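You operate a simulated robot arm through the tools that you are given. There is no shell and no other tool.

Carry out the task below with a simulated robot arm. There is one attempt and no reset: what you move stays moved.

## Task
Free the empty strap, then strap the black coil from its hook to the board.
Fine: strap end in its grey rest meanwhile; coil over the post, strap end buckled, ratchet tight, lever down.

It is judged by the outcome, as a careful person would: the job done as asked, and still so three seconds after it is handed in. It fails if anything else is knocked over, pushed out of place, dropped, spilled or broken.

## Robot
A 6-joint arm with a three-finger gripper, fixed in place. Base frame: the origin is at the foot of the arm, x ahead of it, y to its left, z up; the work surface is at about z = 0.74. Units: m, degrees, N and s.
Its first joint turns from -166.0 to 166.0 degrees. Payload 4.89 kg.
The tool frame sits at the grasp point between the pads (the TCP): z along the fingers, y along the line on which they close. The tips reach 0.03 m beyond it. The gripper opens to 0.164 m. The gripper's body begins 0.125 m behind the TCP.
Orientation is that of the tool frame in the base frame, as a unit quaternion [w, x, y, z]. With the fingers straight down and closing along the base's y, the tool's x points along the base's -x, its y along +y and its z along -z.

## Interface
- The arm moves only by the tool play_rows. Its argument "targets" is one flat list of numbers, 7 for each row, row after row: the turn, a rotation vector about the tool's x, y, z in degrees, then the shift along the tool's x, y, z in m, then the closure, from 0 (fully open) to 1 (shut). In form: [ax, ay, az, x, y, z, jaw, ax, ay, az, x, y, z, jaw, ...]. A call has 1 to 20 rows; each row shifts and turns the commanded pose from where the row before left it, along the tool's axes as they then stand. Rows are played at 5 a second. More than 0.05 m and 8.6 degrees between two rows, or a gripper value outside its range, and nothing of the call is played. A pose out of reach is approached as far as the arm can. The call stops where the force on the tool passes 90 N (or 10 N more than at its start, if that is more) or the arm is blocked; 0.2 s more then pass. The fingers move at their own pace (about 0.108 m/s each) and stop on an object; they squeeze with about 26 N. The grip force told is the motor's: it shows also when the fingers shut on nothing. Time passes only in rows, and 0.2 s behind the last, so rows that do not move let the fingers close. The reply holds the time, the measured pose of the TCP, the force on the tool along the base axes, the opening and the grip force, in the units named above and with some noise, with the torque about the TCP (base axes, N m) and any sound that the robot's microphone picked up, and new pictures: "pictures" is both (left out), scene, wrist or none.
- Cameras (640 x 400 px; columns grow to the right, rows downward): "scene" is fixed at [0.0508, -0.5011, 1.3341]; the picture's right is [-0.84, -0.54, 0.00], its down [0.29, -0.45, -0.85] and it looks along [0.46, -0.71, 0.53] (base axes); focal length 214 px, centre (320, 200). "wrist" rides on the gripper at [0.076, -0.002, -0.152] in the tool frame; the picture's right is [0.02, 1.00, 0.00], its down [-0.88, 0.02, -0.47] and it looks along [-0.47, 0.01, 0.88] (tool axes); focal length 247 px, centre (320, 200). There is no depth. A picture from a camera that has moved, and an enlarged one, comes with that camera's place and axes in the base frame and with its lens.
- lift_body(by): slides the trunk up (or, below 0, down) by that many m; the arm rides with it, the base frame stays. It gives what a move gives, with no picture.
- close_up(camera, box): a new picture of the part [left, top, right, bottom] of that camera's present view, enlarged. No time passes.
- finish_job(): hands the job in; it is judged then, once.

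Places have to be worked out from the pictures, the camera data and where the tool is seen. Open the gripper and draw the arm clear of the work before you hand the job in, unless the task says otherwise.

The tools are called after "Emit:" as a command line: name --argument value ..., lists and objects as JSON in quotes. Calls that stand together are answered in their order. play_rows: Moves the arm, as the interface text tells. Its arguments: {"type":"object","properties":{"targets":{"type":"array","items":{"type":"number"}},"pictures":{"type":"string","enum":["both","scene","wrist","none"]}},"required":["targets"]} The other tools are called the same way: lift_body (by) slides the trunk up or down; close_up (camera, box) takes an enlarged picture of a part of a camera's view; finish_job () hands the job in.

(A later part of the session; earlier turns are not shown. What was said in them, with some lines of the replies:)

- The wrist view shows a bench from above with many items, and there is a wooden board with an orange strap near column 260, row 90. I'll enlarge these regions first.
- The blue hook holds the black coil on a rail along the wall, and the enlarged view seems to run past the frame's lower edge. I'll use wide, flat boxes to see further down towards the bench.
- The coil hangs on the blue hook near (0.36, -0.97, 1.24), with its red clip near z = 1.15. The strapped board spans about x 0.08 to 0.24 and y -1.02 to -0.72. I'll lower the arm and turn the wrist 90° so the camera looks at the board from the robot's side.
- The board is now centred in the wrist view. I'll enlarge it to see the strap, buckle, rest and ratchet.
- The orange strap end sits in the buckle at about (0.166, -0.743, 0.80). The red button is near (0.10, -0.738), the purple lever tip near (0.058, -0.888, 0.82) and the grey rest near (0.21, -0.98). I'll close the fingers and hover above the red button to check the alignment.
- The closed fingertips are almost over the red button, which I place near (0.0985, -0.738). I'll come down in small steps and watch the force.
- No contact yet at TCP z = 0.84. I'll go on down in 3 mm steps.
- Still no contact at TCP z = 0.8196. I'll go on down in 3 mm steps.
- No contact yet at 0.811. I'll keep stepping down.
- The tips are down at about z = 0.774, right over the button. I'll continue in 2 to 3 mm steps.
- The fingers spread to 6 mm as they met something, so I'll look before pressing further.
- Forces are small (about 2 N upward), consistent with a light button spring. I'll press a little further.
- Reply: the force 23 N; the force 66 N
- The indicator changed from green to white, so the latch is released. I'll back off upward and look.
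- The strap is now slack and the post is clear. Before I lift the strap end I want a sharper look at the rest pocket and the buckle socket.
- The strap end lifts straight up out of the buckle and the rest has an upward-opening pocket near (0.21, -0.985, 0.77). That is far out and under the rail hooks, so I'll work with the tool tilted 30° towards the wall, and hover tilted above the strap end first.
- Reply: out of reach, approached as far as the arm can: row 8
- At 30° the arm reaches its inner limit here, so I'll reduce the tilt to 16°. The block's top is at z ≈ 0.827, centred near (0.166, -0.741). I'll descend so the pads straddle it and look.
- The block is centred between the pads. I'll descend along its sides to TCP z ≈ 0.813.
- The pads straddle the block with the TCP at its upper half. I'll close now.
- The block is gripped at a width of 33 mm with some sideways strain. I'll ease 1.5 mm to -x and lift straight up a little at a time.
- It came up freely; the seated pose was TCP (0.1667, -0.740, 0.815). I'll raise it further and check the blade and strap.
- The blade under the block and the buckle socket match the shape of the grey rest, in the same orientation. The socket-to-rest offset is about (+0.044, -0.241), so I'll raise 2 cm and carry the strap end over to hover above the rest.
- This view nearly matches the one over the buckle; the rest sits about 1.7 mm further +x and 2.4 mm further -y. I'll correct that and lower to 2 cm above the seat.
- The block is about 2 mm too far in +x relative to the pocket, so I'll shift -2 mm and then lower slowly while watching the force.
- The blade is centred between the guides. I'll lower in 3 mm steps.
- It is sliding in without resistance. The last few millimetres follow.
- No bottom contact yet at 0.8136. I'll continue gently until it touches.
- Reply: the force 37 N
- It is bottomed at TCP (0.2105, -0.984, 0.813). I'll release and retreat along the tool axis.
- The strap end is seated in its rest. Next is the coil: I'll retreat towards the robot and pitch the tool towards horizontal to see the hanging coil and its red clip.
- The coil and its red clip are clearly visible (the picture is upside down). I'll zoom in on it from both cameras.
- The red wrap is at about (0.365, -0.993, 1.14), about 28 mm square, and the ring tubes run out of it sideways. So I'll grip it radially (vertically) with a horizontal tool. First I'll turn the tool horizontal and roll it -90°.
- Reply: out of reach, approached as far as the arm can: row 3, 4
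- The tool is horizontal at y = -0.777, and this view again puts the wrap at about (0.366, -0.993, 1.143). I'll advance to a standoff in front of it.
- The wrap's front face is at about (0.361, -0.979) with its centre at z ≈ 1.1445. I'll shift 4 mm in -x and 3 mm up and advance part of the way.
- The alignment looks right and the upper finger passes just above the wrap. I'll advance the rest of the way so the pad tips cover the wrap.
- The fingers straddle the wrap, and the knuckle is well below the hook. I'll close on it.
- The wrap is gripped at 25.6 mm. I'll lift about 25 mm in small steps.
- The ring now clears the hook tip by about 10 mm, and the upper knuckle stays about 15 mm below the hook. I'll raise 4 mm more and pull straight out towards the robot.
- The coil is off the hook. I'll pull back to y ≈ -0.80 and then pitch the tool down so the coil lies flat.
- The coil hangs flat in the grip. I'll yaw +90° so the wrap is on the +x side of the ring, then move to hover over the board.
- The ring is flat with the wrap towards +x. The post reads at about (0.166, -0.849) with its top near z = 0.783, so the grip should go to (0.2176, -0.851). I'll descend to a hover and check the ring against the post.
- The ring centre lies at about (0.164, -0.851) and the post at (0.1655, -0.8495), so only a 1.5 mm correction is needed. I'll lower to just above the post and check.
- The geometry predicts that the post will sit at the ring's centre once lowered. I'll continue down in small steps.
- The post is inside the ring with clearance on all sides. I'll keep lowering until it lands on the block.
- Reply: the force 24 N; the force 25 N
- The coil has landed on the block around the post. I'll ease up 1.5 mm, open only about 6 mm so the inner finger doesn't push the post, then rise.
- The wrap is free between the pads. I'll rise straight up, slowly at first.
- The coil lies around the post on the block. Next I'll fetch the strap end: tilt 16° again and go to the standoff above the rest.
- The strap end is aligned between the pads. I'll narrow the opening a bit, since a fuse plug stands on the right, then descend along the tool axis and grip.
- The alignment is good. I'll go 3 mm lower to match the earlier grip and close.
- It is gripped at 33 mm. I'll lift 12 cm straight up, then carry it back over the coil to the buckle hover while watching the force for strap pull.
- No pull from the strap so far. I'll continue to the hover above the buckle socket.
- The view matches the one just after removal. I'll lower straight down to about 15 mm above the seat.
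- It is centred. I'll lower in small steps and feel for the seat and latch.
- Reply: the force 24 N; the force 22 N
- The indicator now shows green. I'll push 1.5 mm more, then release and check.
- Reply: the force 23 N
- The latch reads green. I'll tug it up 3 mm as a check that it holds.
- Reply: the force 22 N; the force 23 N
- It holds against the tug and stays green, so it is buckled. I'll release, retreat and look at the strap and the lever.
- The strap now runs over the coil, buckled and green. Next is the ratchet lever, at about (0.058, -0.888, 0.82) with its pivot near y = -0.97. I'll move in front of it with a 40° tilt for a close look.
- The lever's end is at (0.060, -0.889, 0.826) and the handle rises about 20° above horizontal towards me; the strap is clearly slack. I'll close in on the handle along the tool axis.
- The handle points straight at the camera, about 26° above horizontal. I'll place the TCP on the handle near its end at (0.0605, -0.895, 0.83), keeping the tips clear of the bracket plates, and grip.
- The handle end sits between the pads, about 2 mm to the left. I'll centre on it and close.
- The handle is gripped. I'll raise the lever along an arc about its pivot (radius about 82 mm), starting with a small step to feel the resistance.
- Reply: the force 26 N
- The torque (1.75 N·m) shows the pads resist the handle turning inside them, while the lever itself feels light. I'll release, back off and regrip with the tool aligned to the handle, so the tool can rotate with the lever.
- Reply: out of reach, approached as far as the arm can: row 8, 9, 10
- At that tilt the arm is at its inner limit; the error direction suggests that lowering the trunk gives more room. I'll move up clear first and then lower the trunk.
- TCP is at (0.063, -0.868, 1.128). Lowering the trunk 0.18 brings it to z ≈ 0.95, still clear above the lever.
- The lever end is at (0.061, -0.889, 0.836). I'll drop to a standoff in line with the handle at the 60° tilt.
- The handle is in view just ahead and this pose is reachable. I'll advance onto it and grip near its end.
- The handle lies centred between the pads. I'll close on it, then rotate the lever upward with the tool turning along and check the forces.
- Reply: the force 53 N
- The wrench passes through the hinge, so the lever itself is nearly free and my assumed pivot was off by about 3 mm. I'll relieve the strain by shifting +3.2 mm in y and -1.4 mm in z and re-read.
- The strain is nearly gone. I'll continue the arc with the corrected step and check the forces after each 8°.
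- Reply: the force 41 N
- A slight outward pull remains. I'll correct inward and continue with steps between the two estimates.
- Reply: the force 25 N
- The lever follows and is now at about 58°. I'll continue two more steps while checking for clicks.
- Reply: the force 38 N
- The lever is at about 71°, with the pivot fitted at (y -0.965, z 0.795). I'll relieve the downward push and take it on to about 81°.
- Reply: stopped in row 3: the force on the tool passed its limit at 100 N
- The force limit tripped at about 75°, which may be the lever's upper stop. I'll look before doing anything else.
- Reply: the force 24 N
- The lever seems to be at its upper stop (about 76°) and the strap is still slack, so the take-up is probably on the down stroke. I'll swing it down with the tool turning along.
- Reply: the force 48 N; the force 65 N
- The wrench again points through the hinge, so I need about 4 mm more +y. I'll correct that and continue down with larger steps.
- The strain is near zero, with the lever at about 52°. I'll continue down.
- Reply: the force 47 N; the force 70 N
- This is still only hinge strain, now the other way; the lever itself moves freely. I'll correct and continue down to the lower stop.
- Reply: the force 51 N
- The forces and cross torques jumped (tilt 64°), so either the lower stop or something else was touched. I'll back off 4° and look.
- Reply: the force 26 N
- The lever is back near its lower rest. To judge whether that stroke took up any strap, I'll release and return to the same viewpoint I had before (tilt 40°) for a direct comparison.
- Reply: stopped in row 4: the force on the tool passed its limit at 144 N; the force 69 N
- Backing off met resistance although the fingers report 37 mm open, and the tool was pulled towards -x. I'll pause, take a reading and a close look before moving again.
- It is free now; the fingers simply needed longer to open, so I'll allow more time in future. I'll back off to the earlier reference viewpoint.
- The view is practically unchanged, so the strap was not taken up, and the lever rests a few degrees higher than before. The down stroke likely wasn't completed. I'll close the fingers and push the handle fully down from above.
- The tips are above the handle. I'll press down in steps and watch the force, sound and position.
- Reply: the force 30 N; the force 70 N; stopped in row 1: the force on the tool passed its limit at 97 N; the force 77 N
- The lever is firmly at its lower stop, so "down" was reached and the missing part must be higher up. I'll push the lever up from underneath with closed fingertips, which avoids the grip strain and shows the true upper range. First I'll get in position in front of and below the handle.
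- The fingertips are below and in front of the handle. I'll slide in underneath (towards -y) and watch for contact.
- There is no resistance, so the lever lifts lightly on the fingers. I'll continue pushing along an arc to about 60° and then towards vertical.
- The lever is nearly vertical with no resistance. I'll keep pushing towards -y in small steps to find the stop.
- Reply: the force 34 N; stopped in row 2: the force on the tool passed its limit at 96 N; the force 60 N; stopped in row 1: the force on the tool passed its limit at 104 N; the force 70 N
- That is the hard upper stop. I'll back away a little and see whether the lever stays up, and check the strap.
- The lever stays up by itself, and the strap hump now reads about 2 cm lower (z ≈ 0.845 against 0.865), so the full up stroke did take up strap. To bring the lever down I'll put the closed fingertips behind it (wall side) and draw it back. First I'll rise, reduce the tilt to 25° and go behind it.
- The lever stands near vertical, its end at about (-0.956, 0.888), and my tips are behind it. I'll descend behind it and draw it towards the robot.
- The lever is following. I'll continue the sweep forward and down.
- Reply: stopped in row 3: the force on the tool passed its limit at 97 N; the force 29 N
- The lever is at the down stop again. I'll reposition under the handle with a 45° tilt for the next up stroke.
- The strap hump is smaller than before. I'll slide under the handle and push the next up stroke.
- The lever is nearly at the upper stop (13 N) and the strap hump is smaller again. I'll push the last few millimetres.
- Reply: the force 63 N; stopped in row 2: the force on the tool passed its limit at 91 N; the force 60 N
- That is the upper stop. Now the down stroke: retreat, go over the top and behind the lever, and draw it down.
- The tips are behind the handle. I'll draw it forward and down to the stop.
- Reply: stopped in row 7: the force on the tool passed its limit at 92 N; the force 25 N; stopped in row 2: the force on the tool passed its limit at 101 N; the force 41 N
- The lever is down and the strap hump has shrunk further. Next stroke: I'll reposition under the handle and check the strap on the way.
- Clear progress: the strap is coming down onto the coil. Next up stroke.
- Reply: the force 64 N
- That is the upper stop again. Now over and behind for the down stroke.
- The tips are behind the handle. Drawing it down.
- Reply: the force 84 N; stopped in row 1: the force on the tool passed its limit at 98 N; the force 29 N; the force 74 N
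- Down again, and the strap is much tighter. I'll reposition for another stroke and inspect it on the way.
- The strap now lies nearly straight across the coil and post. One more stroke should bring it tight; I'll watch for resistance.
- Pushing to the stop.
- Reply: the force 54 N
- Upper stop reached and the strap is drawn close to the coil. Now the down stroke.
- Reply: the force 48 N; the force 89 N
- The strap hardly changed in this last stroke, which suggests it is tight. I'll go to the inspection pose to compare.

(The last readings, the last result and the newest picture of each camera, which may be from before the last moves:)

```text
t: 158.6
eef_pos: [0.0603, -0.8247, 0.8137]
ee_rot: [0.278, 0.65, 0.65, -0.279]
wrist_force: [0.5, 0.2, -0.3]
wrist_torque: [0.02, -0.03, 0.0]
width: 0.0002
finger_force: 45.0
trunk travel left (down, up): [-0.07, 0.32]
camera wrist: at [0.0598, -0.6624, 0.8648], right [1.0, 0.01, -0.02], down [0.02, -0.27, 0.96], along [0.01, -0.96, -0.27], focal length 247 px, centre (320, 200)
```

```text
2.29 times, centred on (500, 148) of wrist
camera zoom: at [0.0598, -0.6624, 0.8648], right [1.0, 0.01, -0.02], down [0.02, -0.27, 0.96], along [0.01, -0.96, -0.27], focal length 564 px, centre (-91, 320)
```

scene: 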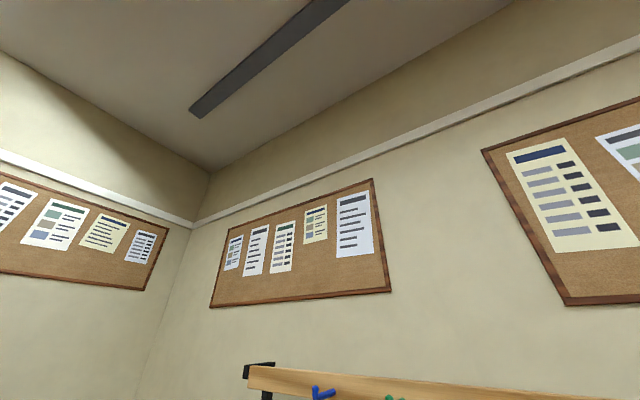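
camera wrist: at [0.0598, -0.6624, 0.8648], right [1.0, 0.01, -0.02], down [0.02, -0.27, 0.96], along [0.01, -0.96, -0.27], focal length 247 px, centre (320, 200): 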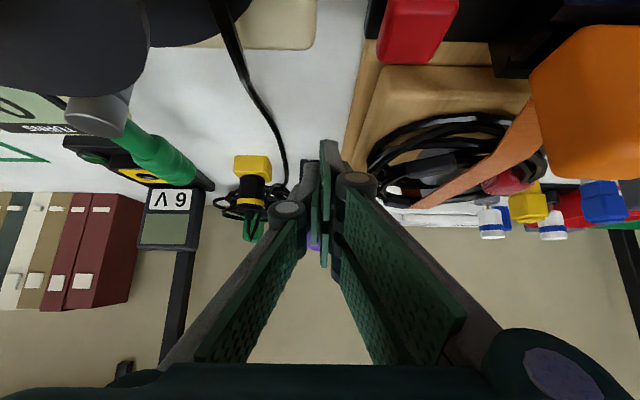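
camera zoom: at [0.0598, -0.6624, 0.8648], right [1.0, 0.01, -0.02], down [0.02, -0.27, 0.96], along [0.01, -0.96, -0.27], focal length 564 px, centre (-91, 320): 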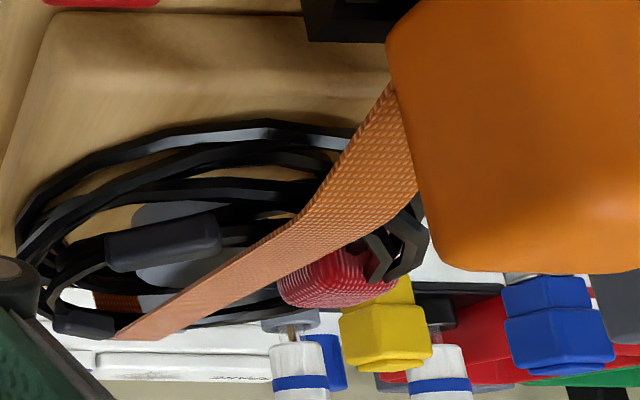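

The strap is straight over the coil, bending only at the coil's rims, and matches the view before the last stroke. For certainty I'll do one more full stroke and feel for any difference.

Emit:
play_rows --targets '[0, 0, 0, -0.017, 0, 0.015, 1, 0, 0, 0, -0.017, 0, 0.015, 1, 0, 0, 0, -0.0155, 0, -0.0099, 1, 0, 0, 0, -0.0155, 0, -0.0099, 1, 0, 0, 0, -0.0155, 0, -0.0094, 1, 0, 0, 0, -0.0148, 0, 0.001, 1, 0, 0, 0, -0.0148, 0, 0.001, 1, 0, 0, 0, 0, 0, 0, 1]' --pictures "none"

Emit:
play_rows --targets '[0, 0, 0, -0.0074, 0, 0.001, 1, 0, 0, 0, -0.005, 0, 0.002, 1, 0, 0, 0, 0, 0, 0, 1]' --pictures "none"

Emit:
play_rows --targets '[0, 0, 0, -0.004, 0, 0.003, 1, 0, 0, 0, 0, 0, 0, 1]' --pictures "none"

```text
t: 160.4
eef_pos: [0.059, -0.9044, 0.8917]
ee_rot: [0.278, 0.649, 0.651, -0.278]
wrist_force: [-0.8, -0.4, -0.1]
wrist_torque: [-0.01, 0.01, -0.02]
width: 0.0
finger_force: 45.0
trunk travel left (down, up): [-0.07, 0.32]
```

```text
t: 161.2
eef_pos: [0.0578, -0.9158, 0.8996]
ee_rot: [0.278, 0.65, 0.65, -0.279]
wrist_force: [0.3, 0.6, 1.1]
wrist_torque: [-0.01, -0.02, -0.02]
width: 0.0001
finger_force: 44.7
trunk travel left (down, up): [-0.07, 0.32]
```

```text
t: 161.8
eef_pos: [0.0588, -0.9186, 0.9002]
ee_rot: [0.278, 0.65, 0.65, -0.279]
wrist_force: [-2.0, 22.7, 8.6]
wrist_torque: [0.08, 0.05, -0.03]
width: 0.0058
finger_force: 45.3
trunk travel left (down, up): [-0.07, 0.32]
```

Emit:
play_rows --targets '[0, 0, 0, -0.0025, 0, 0.0025, 1, 0, 0, 0, 0, 0, 0, 1]' --pictures "none"

Emit:
play_rows --targets '[0, 0, 0, 0.0055, 0, -0.0335, 1, 0, 0, 0, -0.034, 0, -0.034, 1, 0, 0, 0, -0.0318, 0, 0.0318, 1, 0, 0, 0, -0.0318, 0, 0.0318, 1, 0, 0, 0, 0.0255, -0.0005, 0.0255, 1, 0, 0, 0, 0.0255, -0.0005, 0.0255, 1, 0, 0, 0, 0, 0, 0, 1]' --pictures "wrist"

```text
t: 162.4
eef_pos: [0.0595, -0.9211, 0.9019]
ee_rot: [0.278, 0.651, 0.649, -0.28]
wrist_force: [-3.2, 59.5, 21.0]
wrist_torque: [0.32, 0.06, -0.07]
width: 0.0062
finger_force: 44.6
trunk travel left (down, up): [-0.07, 0.32]
```

```text
t: 164.0
eef_pos: [0.0568, -0.985, 0.8962]
ee_rot: [0.278, 0.65, 0.65, -0.279]
wrist_force: [0.1, -0.3, -0.1]
wrist_torque: [0.02, -0.02, 0.02]
width: 0.0
finger_force: 44.9
trunk travel left (down, up): [-0.07, 0.32]
camera wrist: at [0.0558, -0.8225, 0.947], right [1.0, 0.01, -0.02], down [0.02, -0.27, 0.96], along [0.01, -0.96, -0.27], focal length 247 px, centre (320, 200)
```

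wrist: 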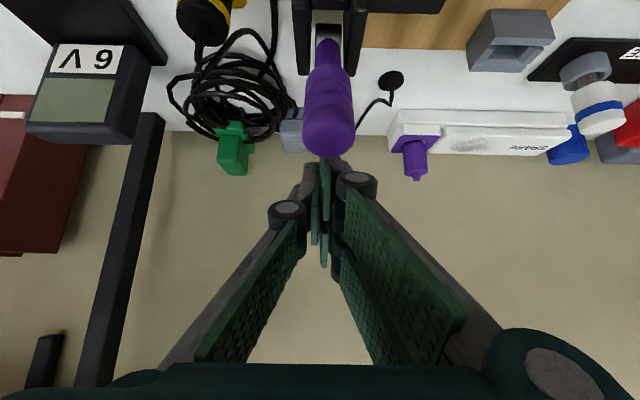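

The upper stop was reached as before, and the tips are behind the handle. I'll draw it down fully and finish with the lever at its lower stop.

Emit:
play_rows --targets '[0, 0, 0, 0.009, 0.001, -0.0145, 1, 0, 0, 0, 0.009, 0.001, -0.0145, 1, 0, 0, 0, 0.0159, 0, -0.011, 1, 0, 0, 0, 0.0125, 0, -0.0058, 1, 0, 0, 0, 0.0125, 0, -0.0058, 1, 0, 0, 0, 0.0095, 0, -0.0016, 1, 0, 0, 0, 0, 0, 0, 1]' --pictures "none"

Emit:
play_rows --targets '[0, 0, 0, 0.0025, 0, 0.0015, 1, 0, 0, 0, 0, 0, 0, 1]' --pictures "none"

Emit:
play_rows --targets '[0, 0, 0, 0.001, 0, 0.002, 1, 0, 0, 0, 0, 0, 0, 1]' --pictures "wrist"

```text
t: 165.6
eef_pos: [0.0594, -0.8993, 0.8838]
ee_rot: [0.278, 0.651, 0.649, -0.279]
wrist_force: [1.4, -4.9, 5.6]
wrist_torque: [-0.22, 0.0, -0.01]
width: 0.0
finger_force: 45.0
trunk travel left (down, up): [-0.07, 0.32]
```

```text
t: 166.2
eef_pos: [0.0602, -0.9, 0.8833]
ee_rot: [0.28, 0.649, 0.649, -0.281]
wrist_force: [-5.6, -23.4, 49.9]
wrist_torque: [-0.85, 0.21, -0.09]
width: 0.0
finger_force: 44.9
trunk travel left (down, up): [-0.07, 0.32]
```

```text
t: 166.9
eef_pos: [0.0598, -0.9028, 0.8819]
ee_rot: [0.282, 0.649, 0.648, -0.282]
wrist_force: [0.1, -18.5, 37.7]
wrist_torque: [-0.69, 0.09, -0.17]
width: 0.0
finger_force: 45.4
trunk travel left (down, up): [-0.07, 0.32]
stopped in row 2: the force on the tool passed its limit at 91 N (the readings are from after the stop); the commanded pose is now the measured one
camera wrist: at [0.0598, -0.739, 0.9311], right [1.0, 0.01, -0.02], down [0.02, -0.26, 0.97], along [0.01, -0.97, -0.26], focal length 247 px, centre (320, 200)
```

wrist: 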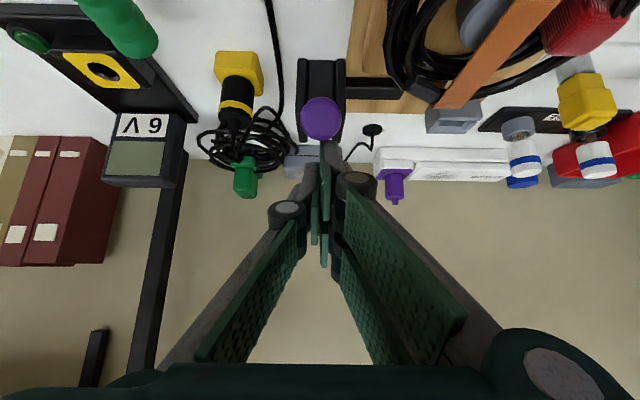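

The lever is down at its stop and the strap is unchanged, so it is tight. I'll retreat up and back, open the gripper and inspect everything.

Emit:
play_rows --targets '[0, 0, 0, 0, 0, -0.03, 1, 0, 0, 0, 0, 0, -0.045, 1, 0, 0, 0, -0.02, 0.02, -0.04, 1, 0, 0, 0, -0.03, 0.025, -0.02, 0.8, 0, 8, 0, -0.03, 0.025, -0.02, 0.6, 0, 8, 0, -0.02, 0.02, -0.02, 0.4, 0, 8, 0, 0, 0.01, 0, 0.2, 0, 8, 0, 0, 0, 0, 0, 0, 8, 0, 0, 0, 0, 0, 0, 5, 0, 0, 0, 0, 0, 0, 0, 0, 0, 0, 0, 0]' --pictures "both"

Emit:
close_up --camera "wrist" --box '[220, 60, 420, 185]'

```text
t: 169.3
eef_pos: [0.1604, -0.847, 1.0735]
ee_rot: [0.009, 0.708, 0.706, -0.009]
wrist_force: [0.2, 0.6, 0.0]
wrist_torque: [0.07, 0.02, 0.0]
width: 0.1638
finger_force: 0.0
trunk travel left (down, up): [-0.07, 0.32]
camera wrist: at [0.1599, -0.7665, 1.2239], right [1.0, 0.02, 0.0], down [0.02, -0.87, 0.5], along [0.01, -0.5, -0.87], focal length 247 px, centre (320, 200)
```

scene: 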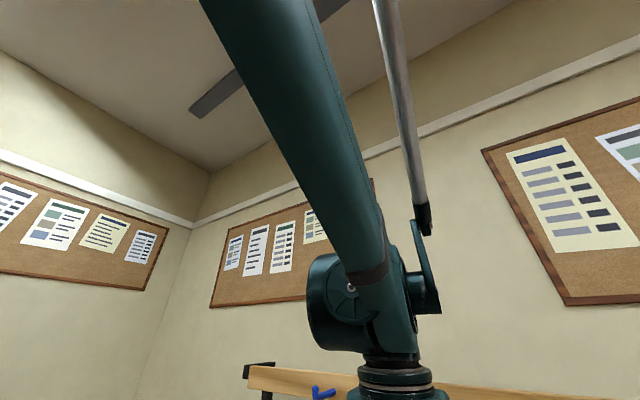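
wrist: 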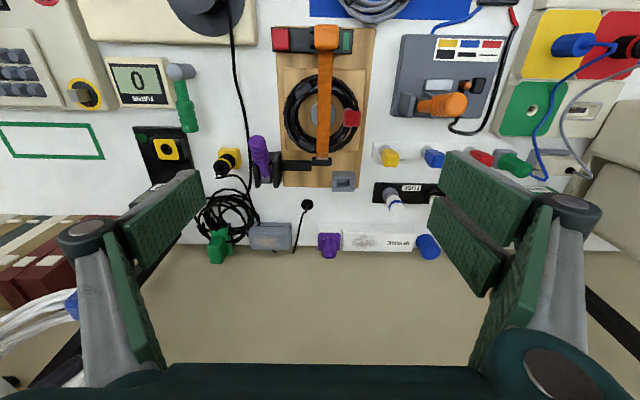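

```text
3.20 times, centred on (320, 122) of wrist
camera zoom: at [0.1599, -0.7665, 1.2239], right [1.0, 0.02, 0.0], down [0.02, -0.87, 0.5], along [0.01, -0.5, -0.87], focal length 790 px, centre (320, 448)
```

zoom: 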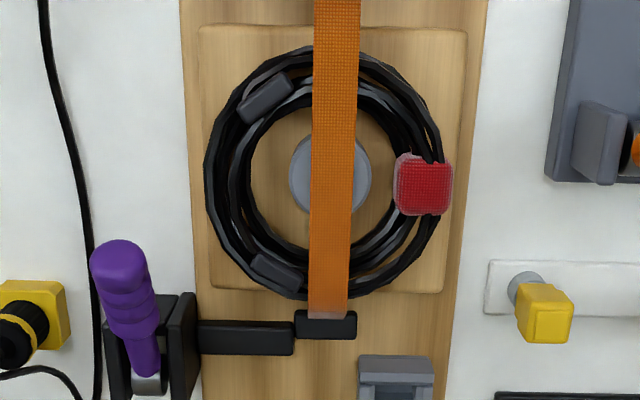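

The strap runs straight and tight over the coil, the wrap is clear of it, the lever is down and the rest is empty. I'll check the buckle indicator and the rest of the bench, and raise the trunk back to draw the arm clear.

Emit:
close_up --camera "wrist" --box '[260, 15, 388, 95]'

Emit:
lift_body --by 0.18

Emit:
play_rows --targets '[0, 0, 0, 0.03, 0, -0.03, 0, 0, 0, 0, 0.03, 0, -0.03, 0, 0, 0, 0, 0.03, 0, -0.03, 0, 0, 0, 0, 0, 0, 0, 0, 0, 0, 0, 0, 0, 0, 0, 0, 0, 0, 0, 0, 0, 0]' --pictures "both"

Emit:
close_up --camera "wrist" --box '[230, 60, 390, 160]'

```text
5.00 times, centred on (324, 55) of wrist
camera zoom: at [0.1599, -0.7665, 1.2239], right [1.0, 0.02, 0.0], down [0.02, -0.87, 0.5], along [0.01, -0.5, -0.87], focal length 1235 px, centre (300, 925)
```

zoom: 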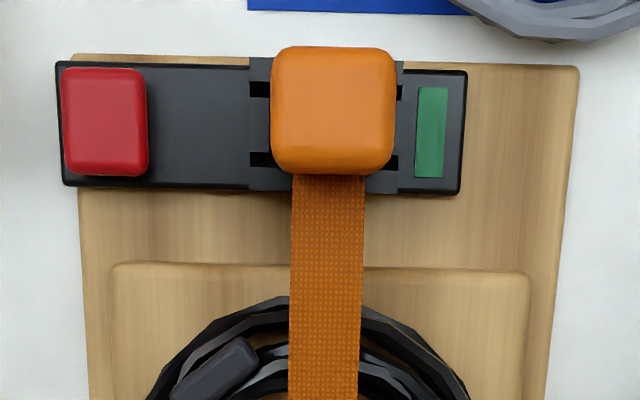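

```text
t: 171.3
eef_pos: [0.1602, -0.8467, 1.2526]
ee_rot: [0.009, 0.708, 0.706, -0.011]
wrist_force: [-0.5, 0.2, -0.4]
wrist_torque: [0.0, -0.01, 0.03]
width: 0.1639
finger_force: 0.0
trunk travel left (down, up): [-0.25, 0.14]
```

```text
t: 172.7
eef_pos: [0.1624, -0.7546, 1.3435]
ee_rot: [0.009, 0.707, 0.707, -0.011]
wrist_force: [0.4, -0.2, -0.8]
wrist_torque: [0.11, 0.01, 0.0]
width: 0.1639
finger_force: 0.0
trunk travel left (down, up): [-0.25, 0.14]
camera wrist: at [0.1611, -0.6741, 1.493], right [1.0, 0.02, 0.0], down [0.02, -0.87, 0.5], along [0.01, -0.5, -0.87], focal length 247 px, centre (320, 200)
```

scene: 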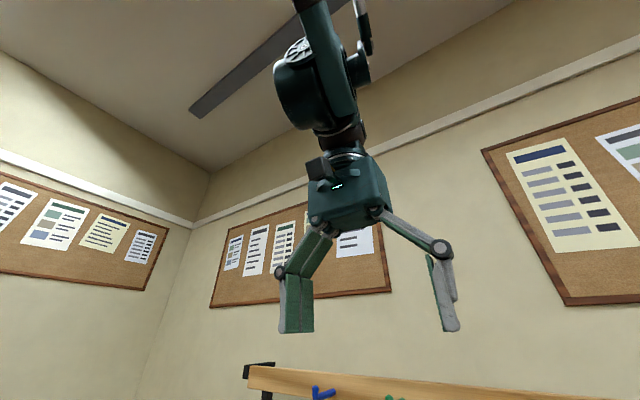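
wrist: 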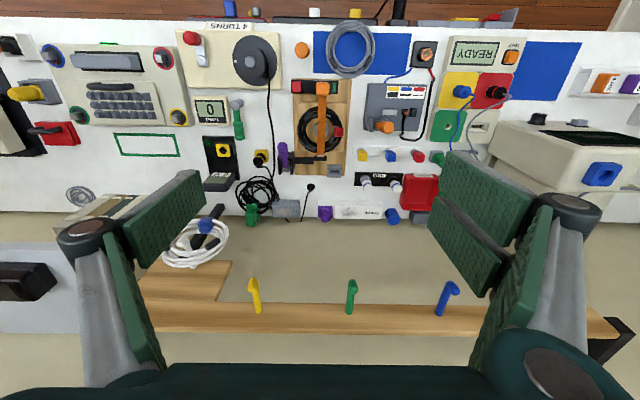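

```text
4.00 times, centred on (310, 110) of wrist
camera zoom: at [0.1611, -0.6741, 1.493], right [1.0, 0.02, 0.0], down [0.02, -0.87, 0.5], along [0.01, -0.5, -0.87], focal length 988 px, centre (360, 560)
```

zoom: 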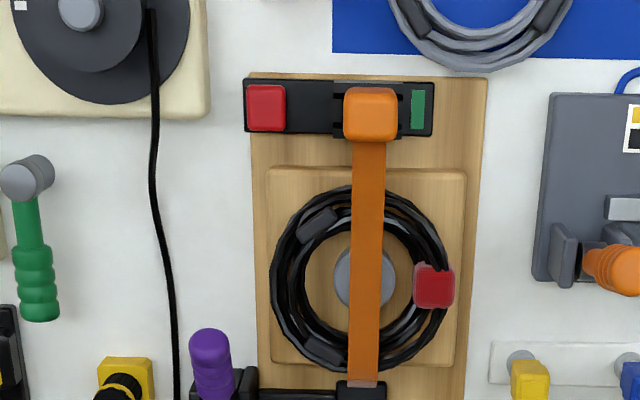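

Everything checks out: the coil is over the post, the strap end buckled with a green indicator, the strap tight and the lever on its lower stop. The gripper is open and the arm clear, so I'll hand the job in.

Emit:
finish_job

```text
The job is handed in.
```

The black coil is off its hook and strapped to the board, and I've handed the job in; I haven't seen how it was judged.

- **Strap end:** I released the buckle with the red button and kept the strap end in its grey rest while I fetched the coil.
- **Coil:** it lies flat over the post, with the red wrap clear of the strap.
- **Buckle:** the strap end is latched. The indicator shows green, and it held when I tugged upward.
- **Ratchet:** I worked the lever until the strap stopped taking up. It now runs straight and tight across the coil.
- **Lever:** it is down against its lower stop.

In the last pictures nothing else on the bench looked knocked over or moved. I opened the gripper and drew the arm clear before handing in. While working the lever, several moves hit the force limit and stopped. Most were against the lever's own stops, and one was as I let go of the handle.
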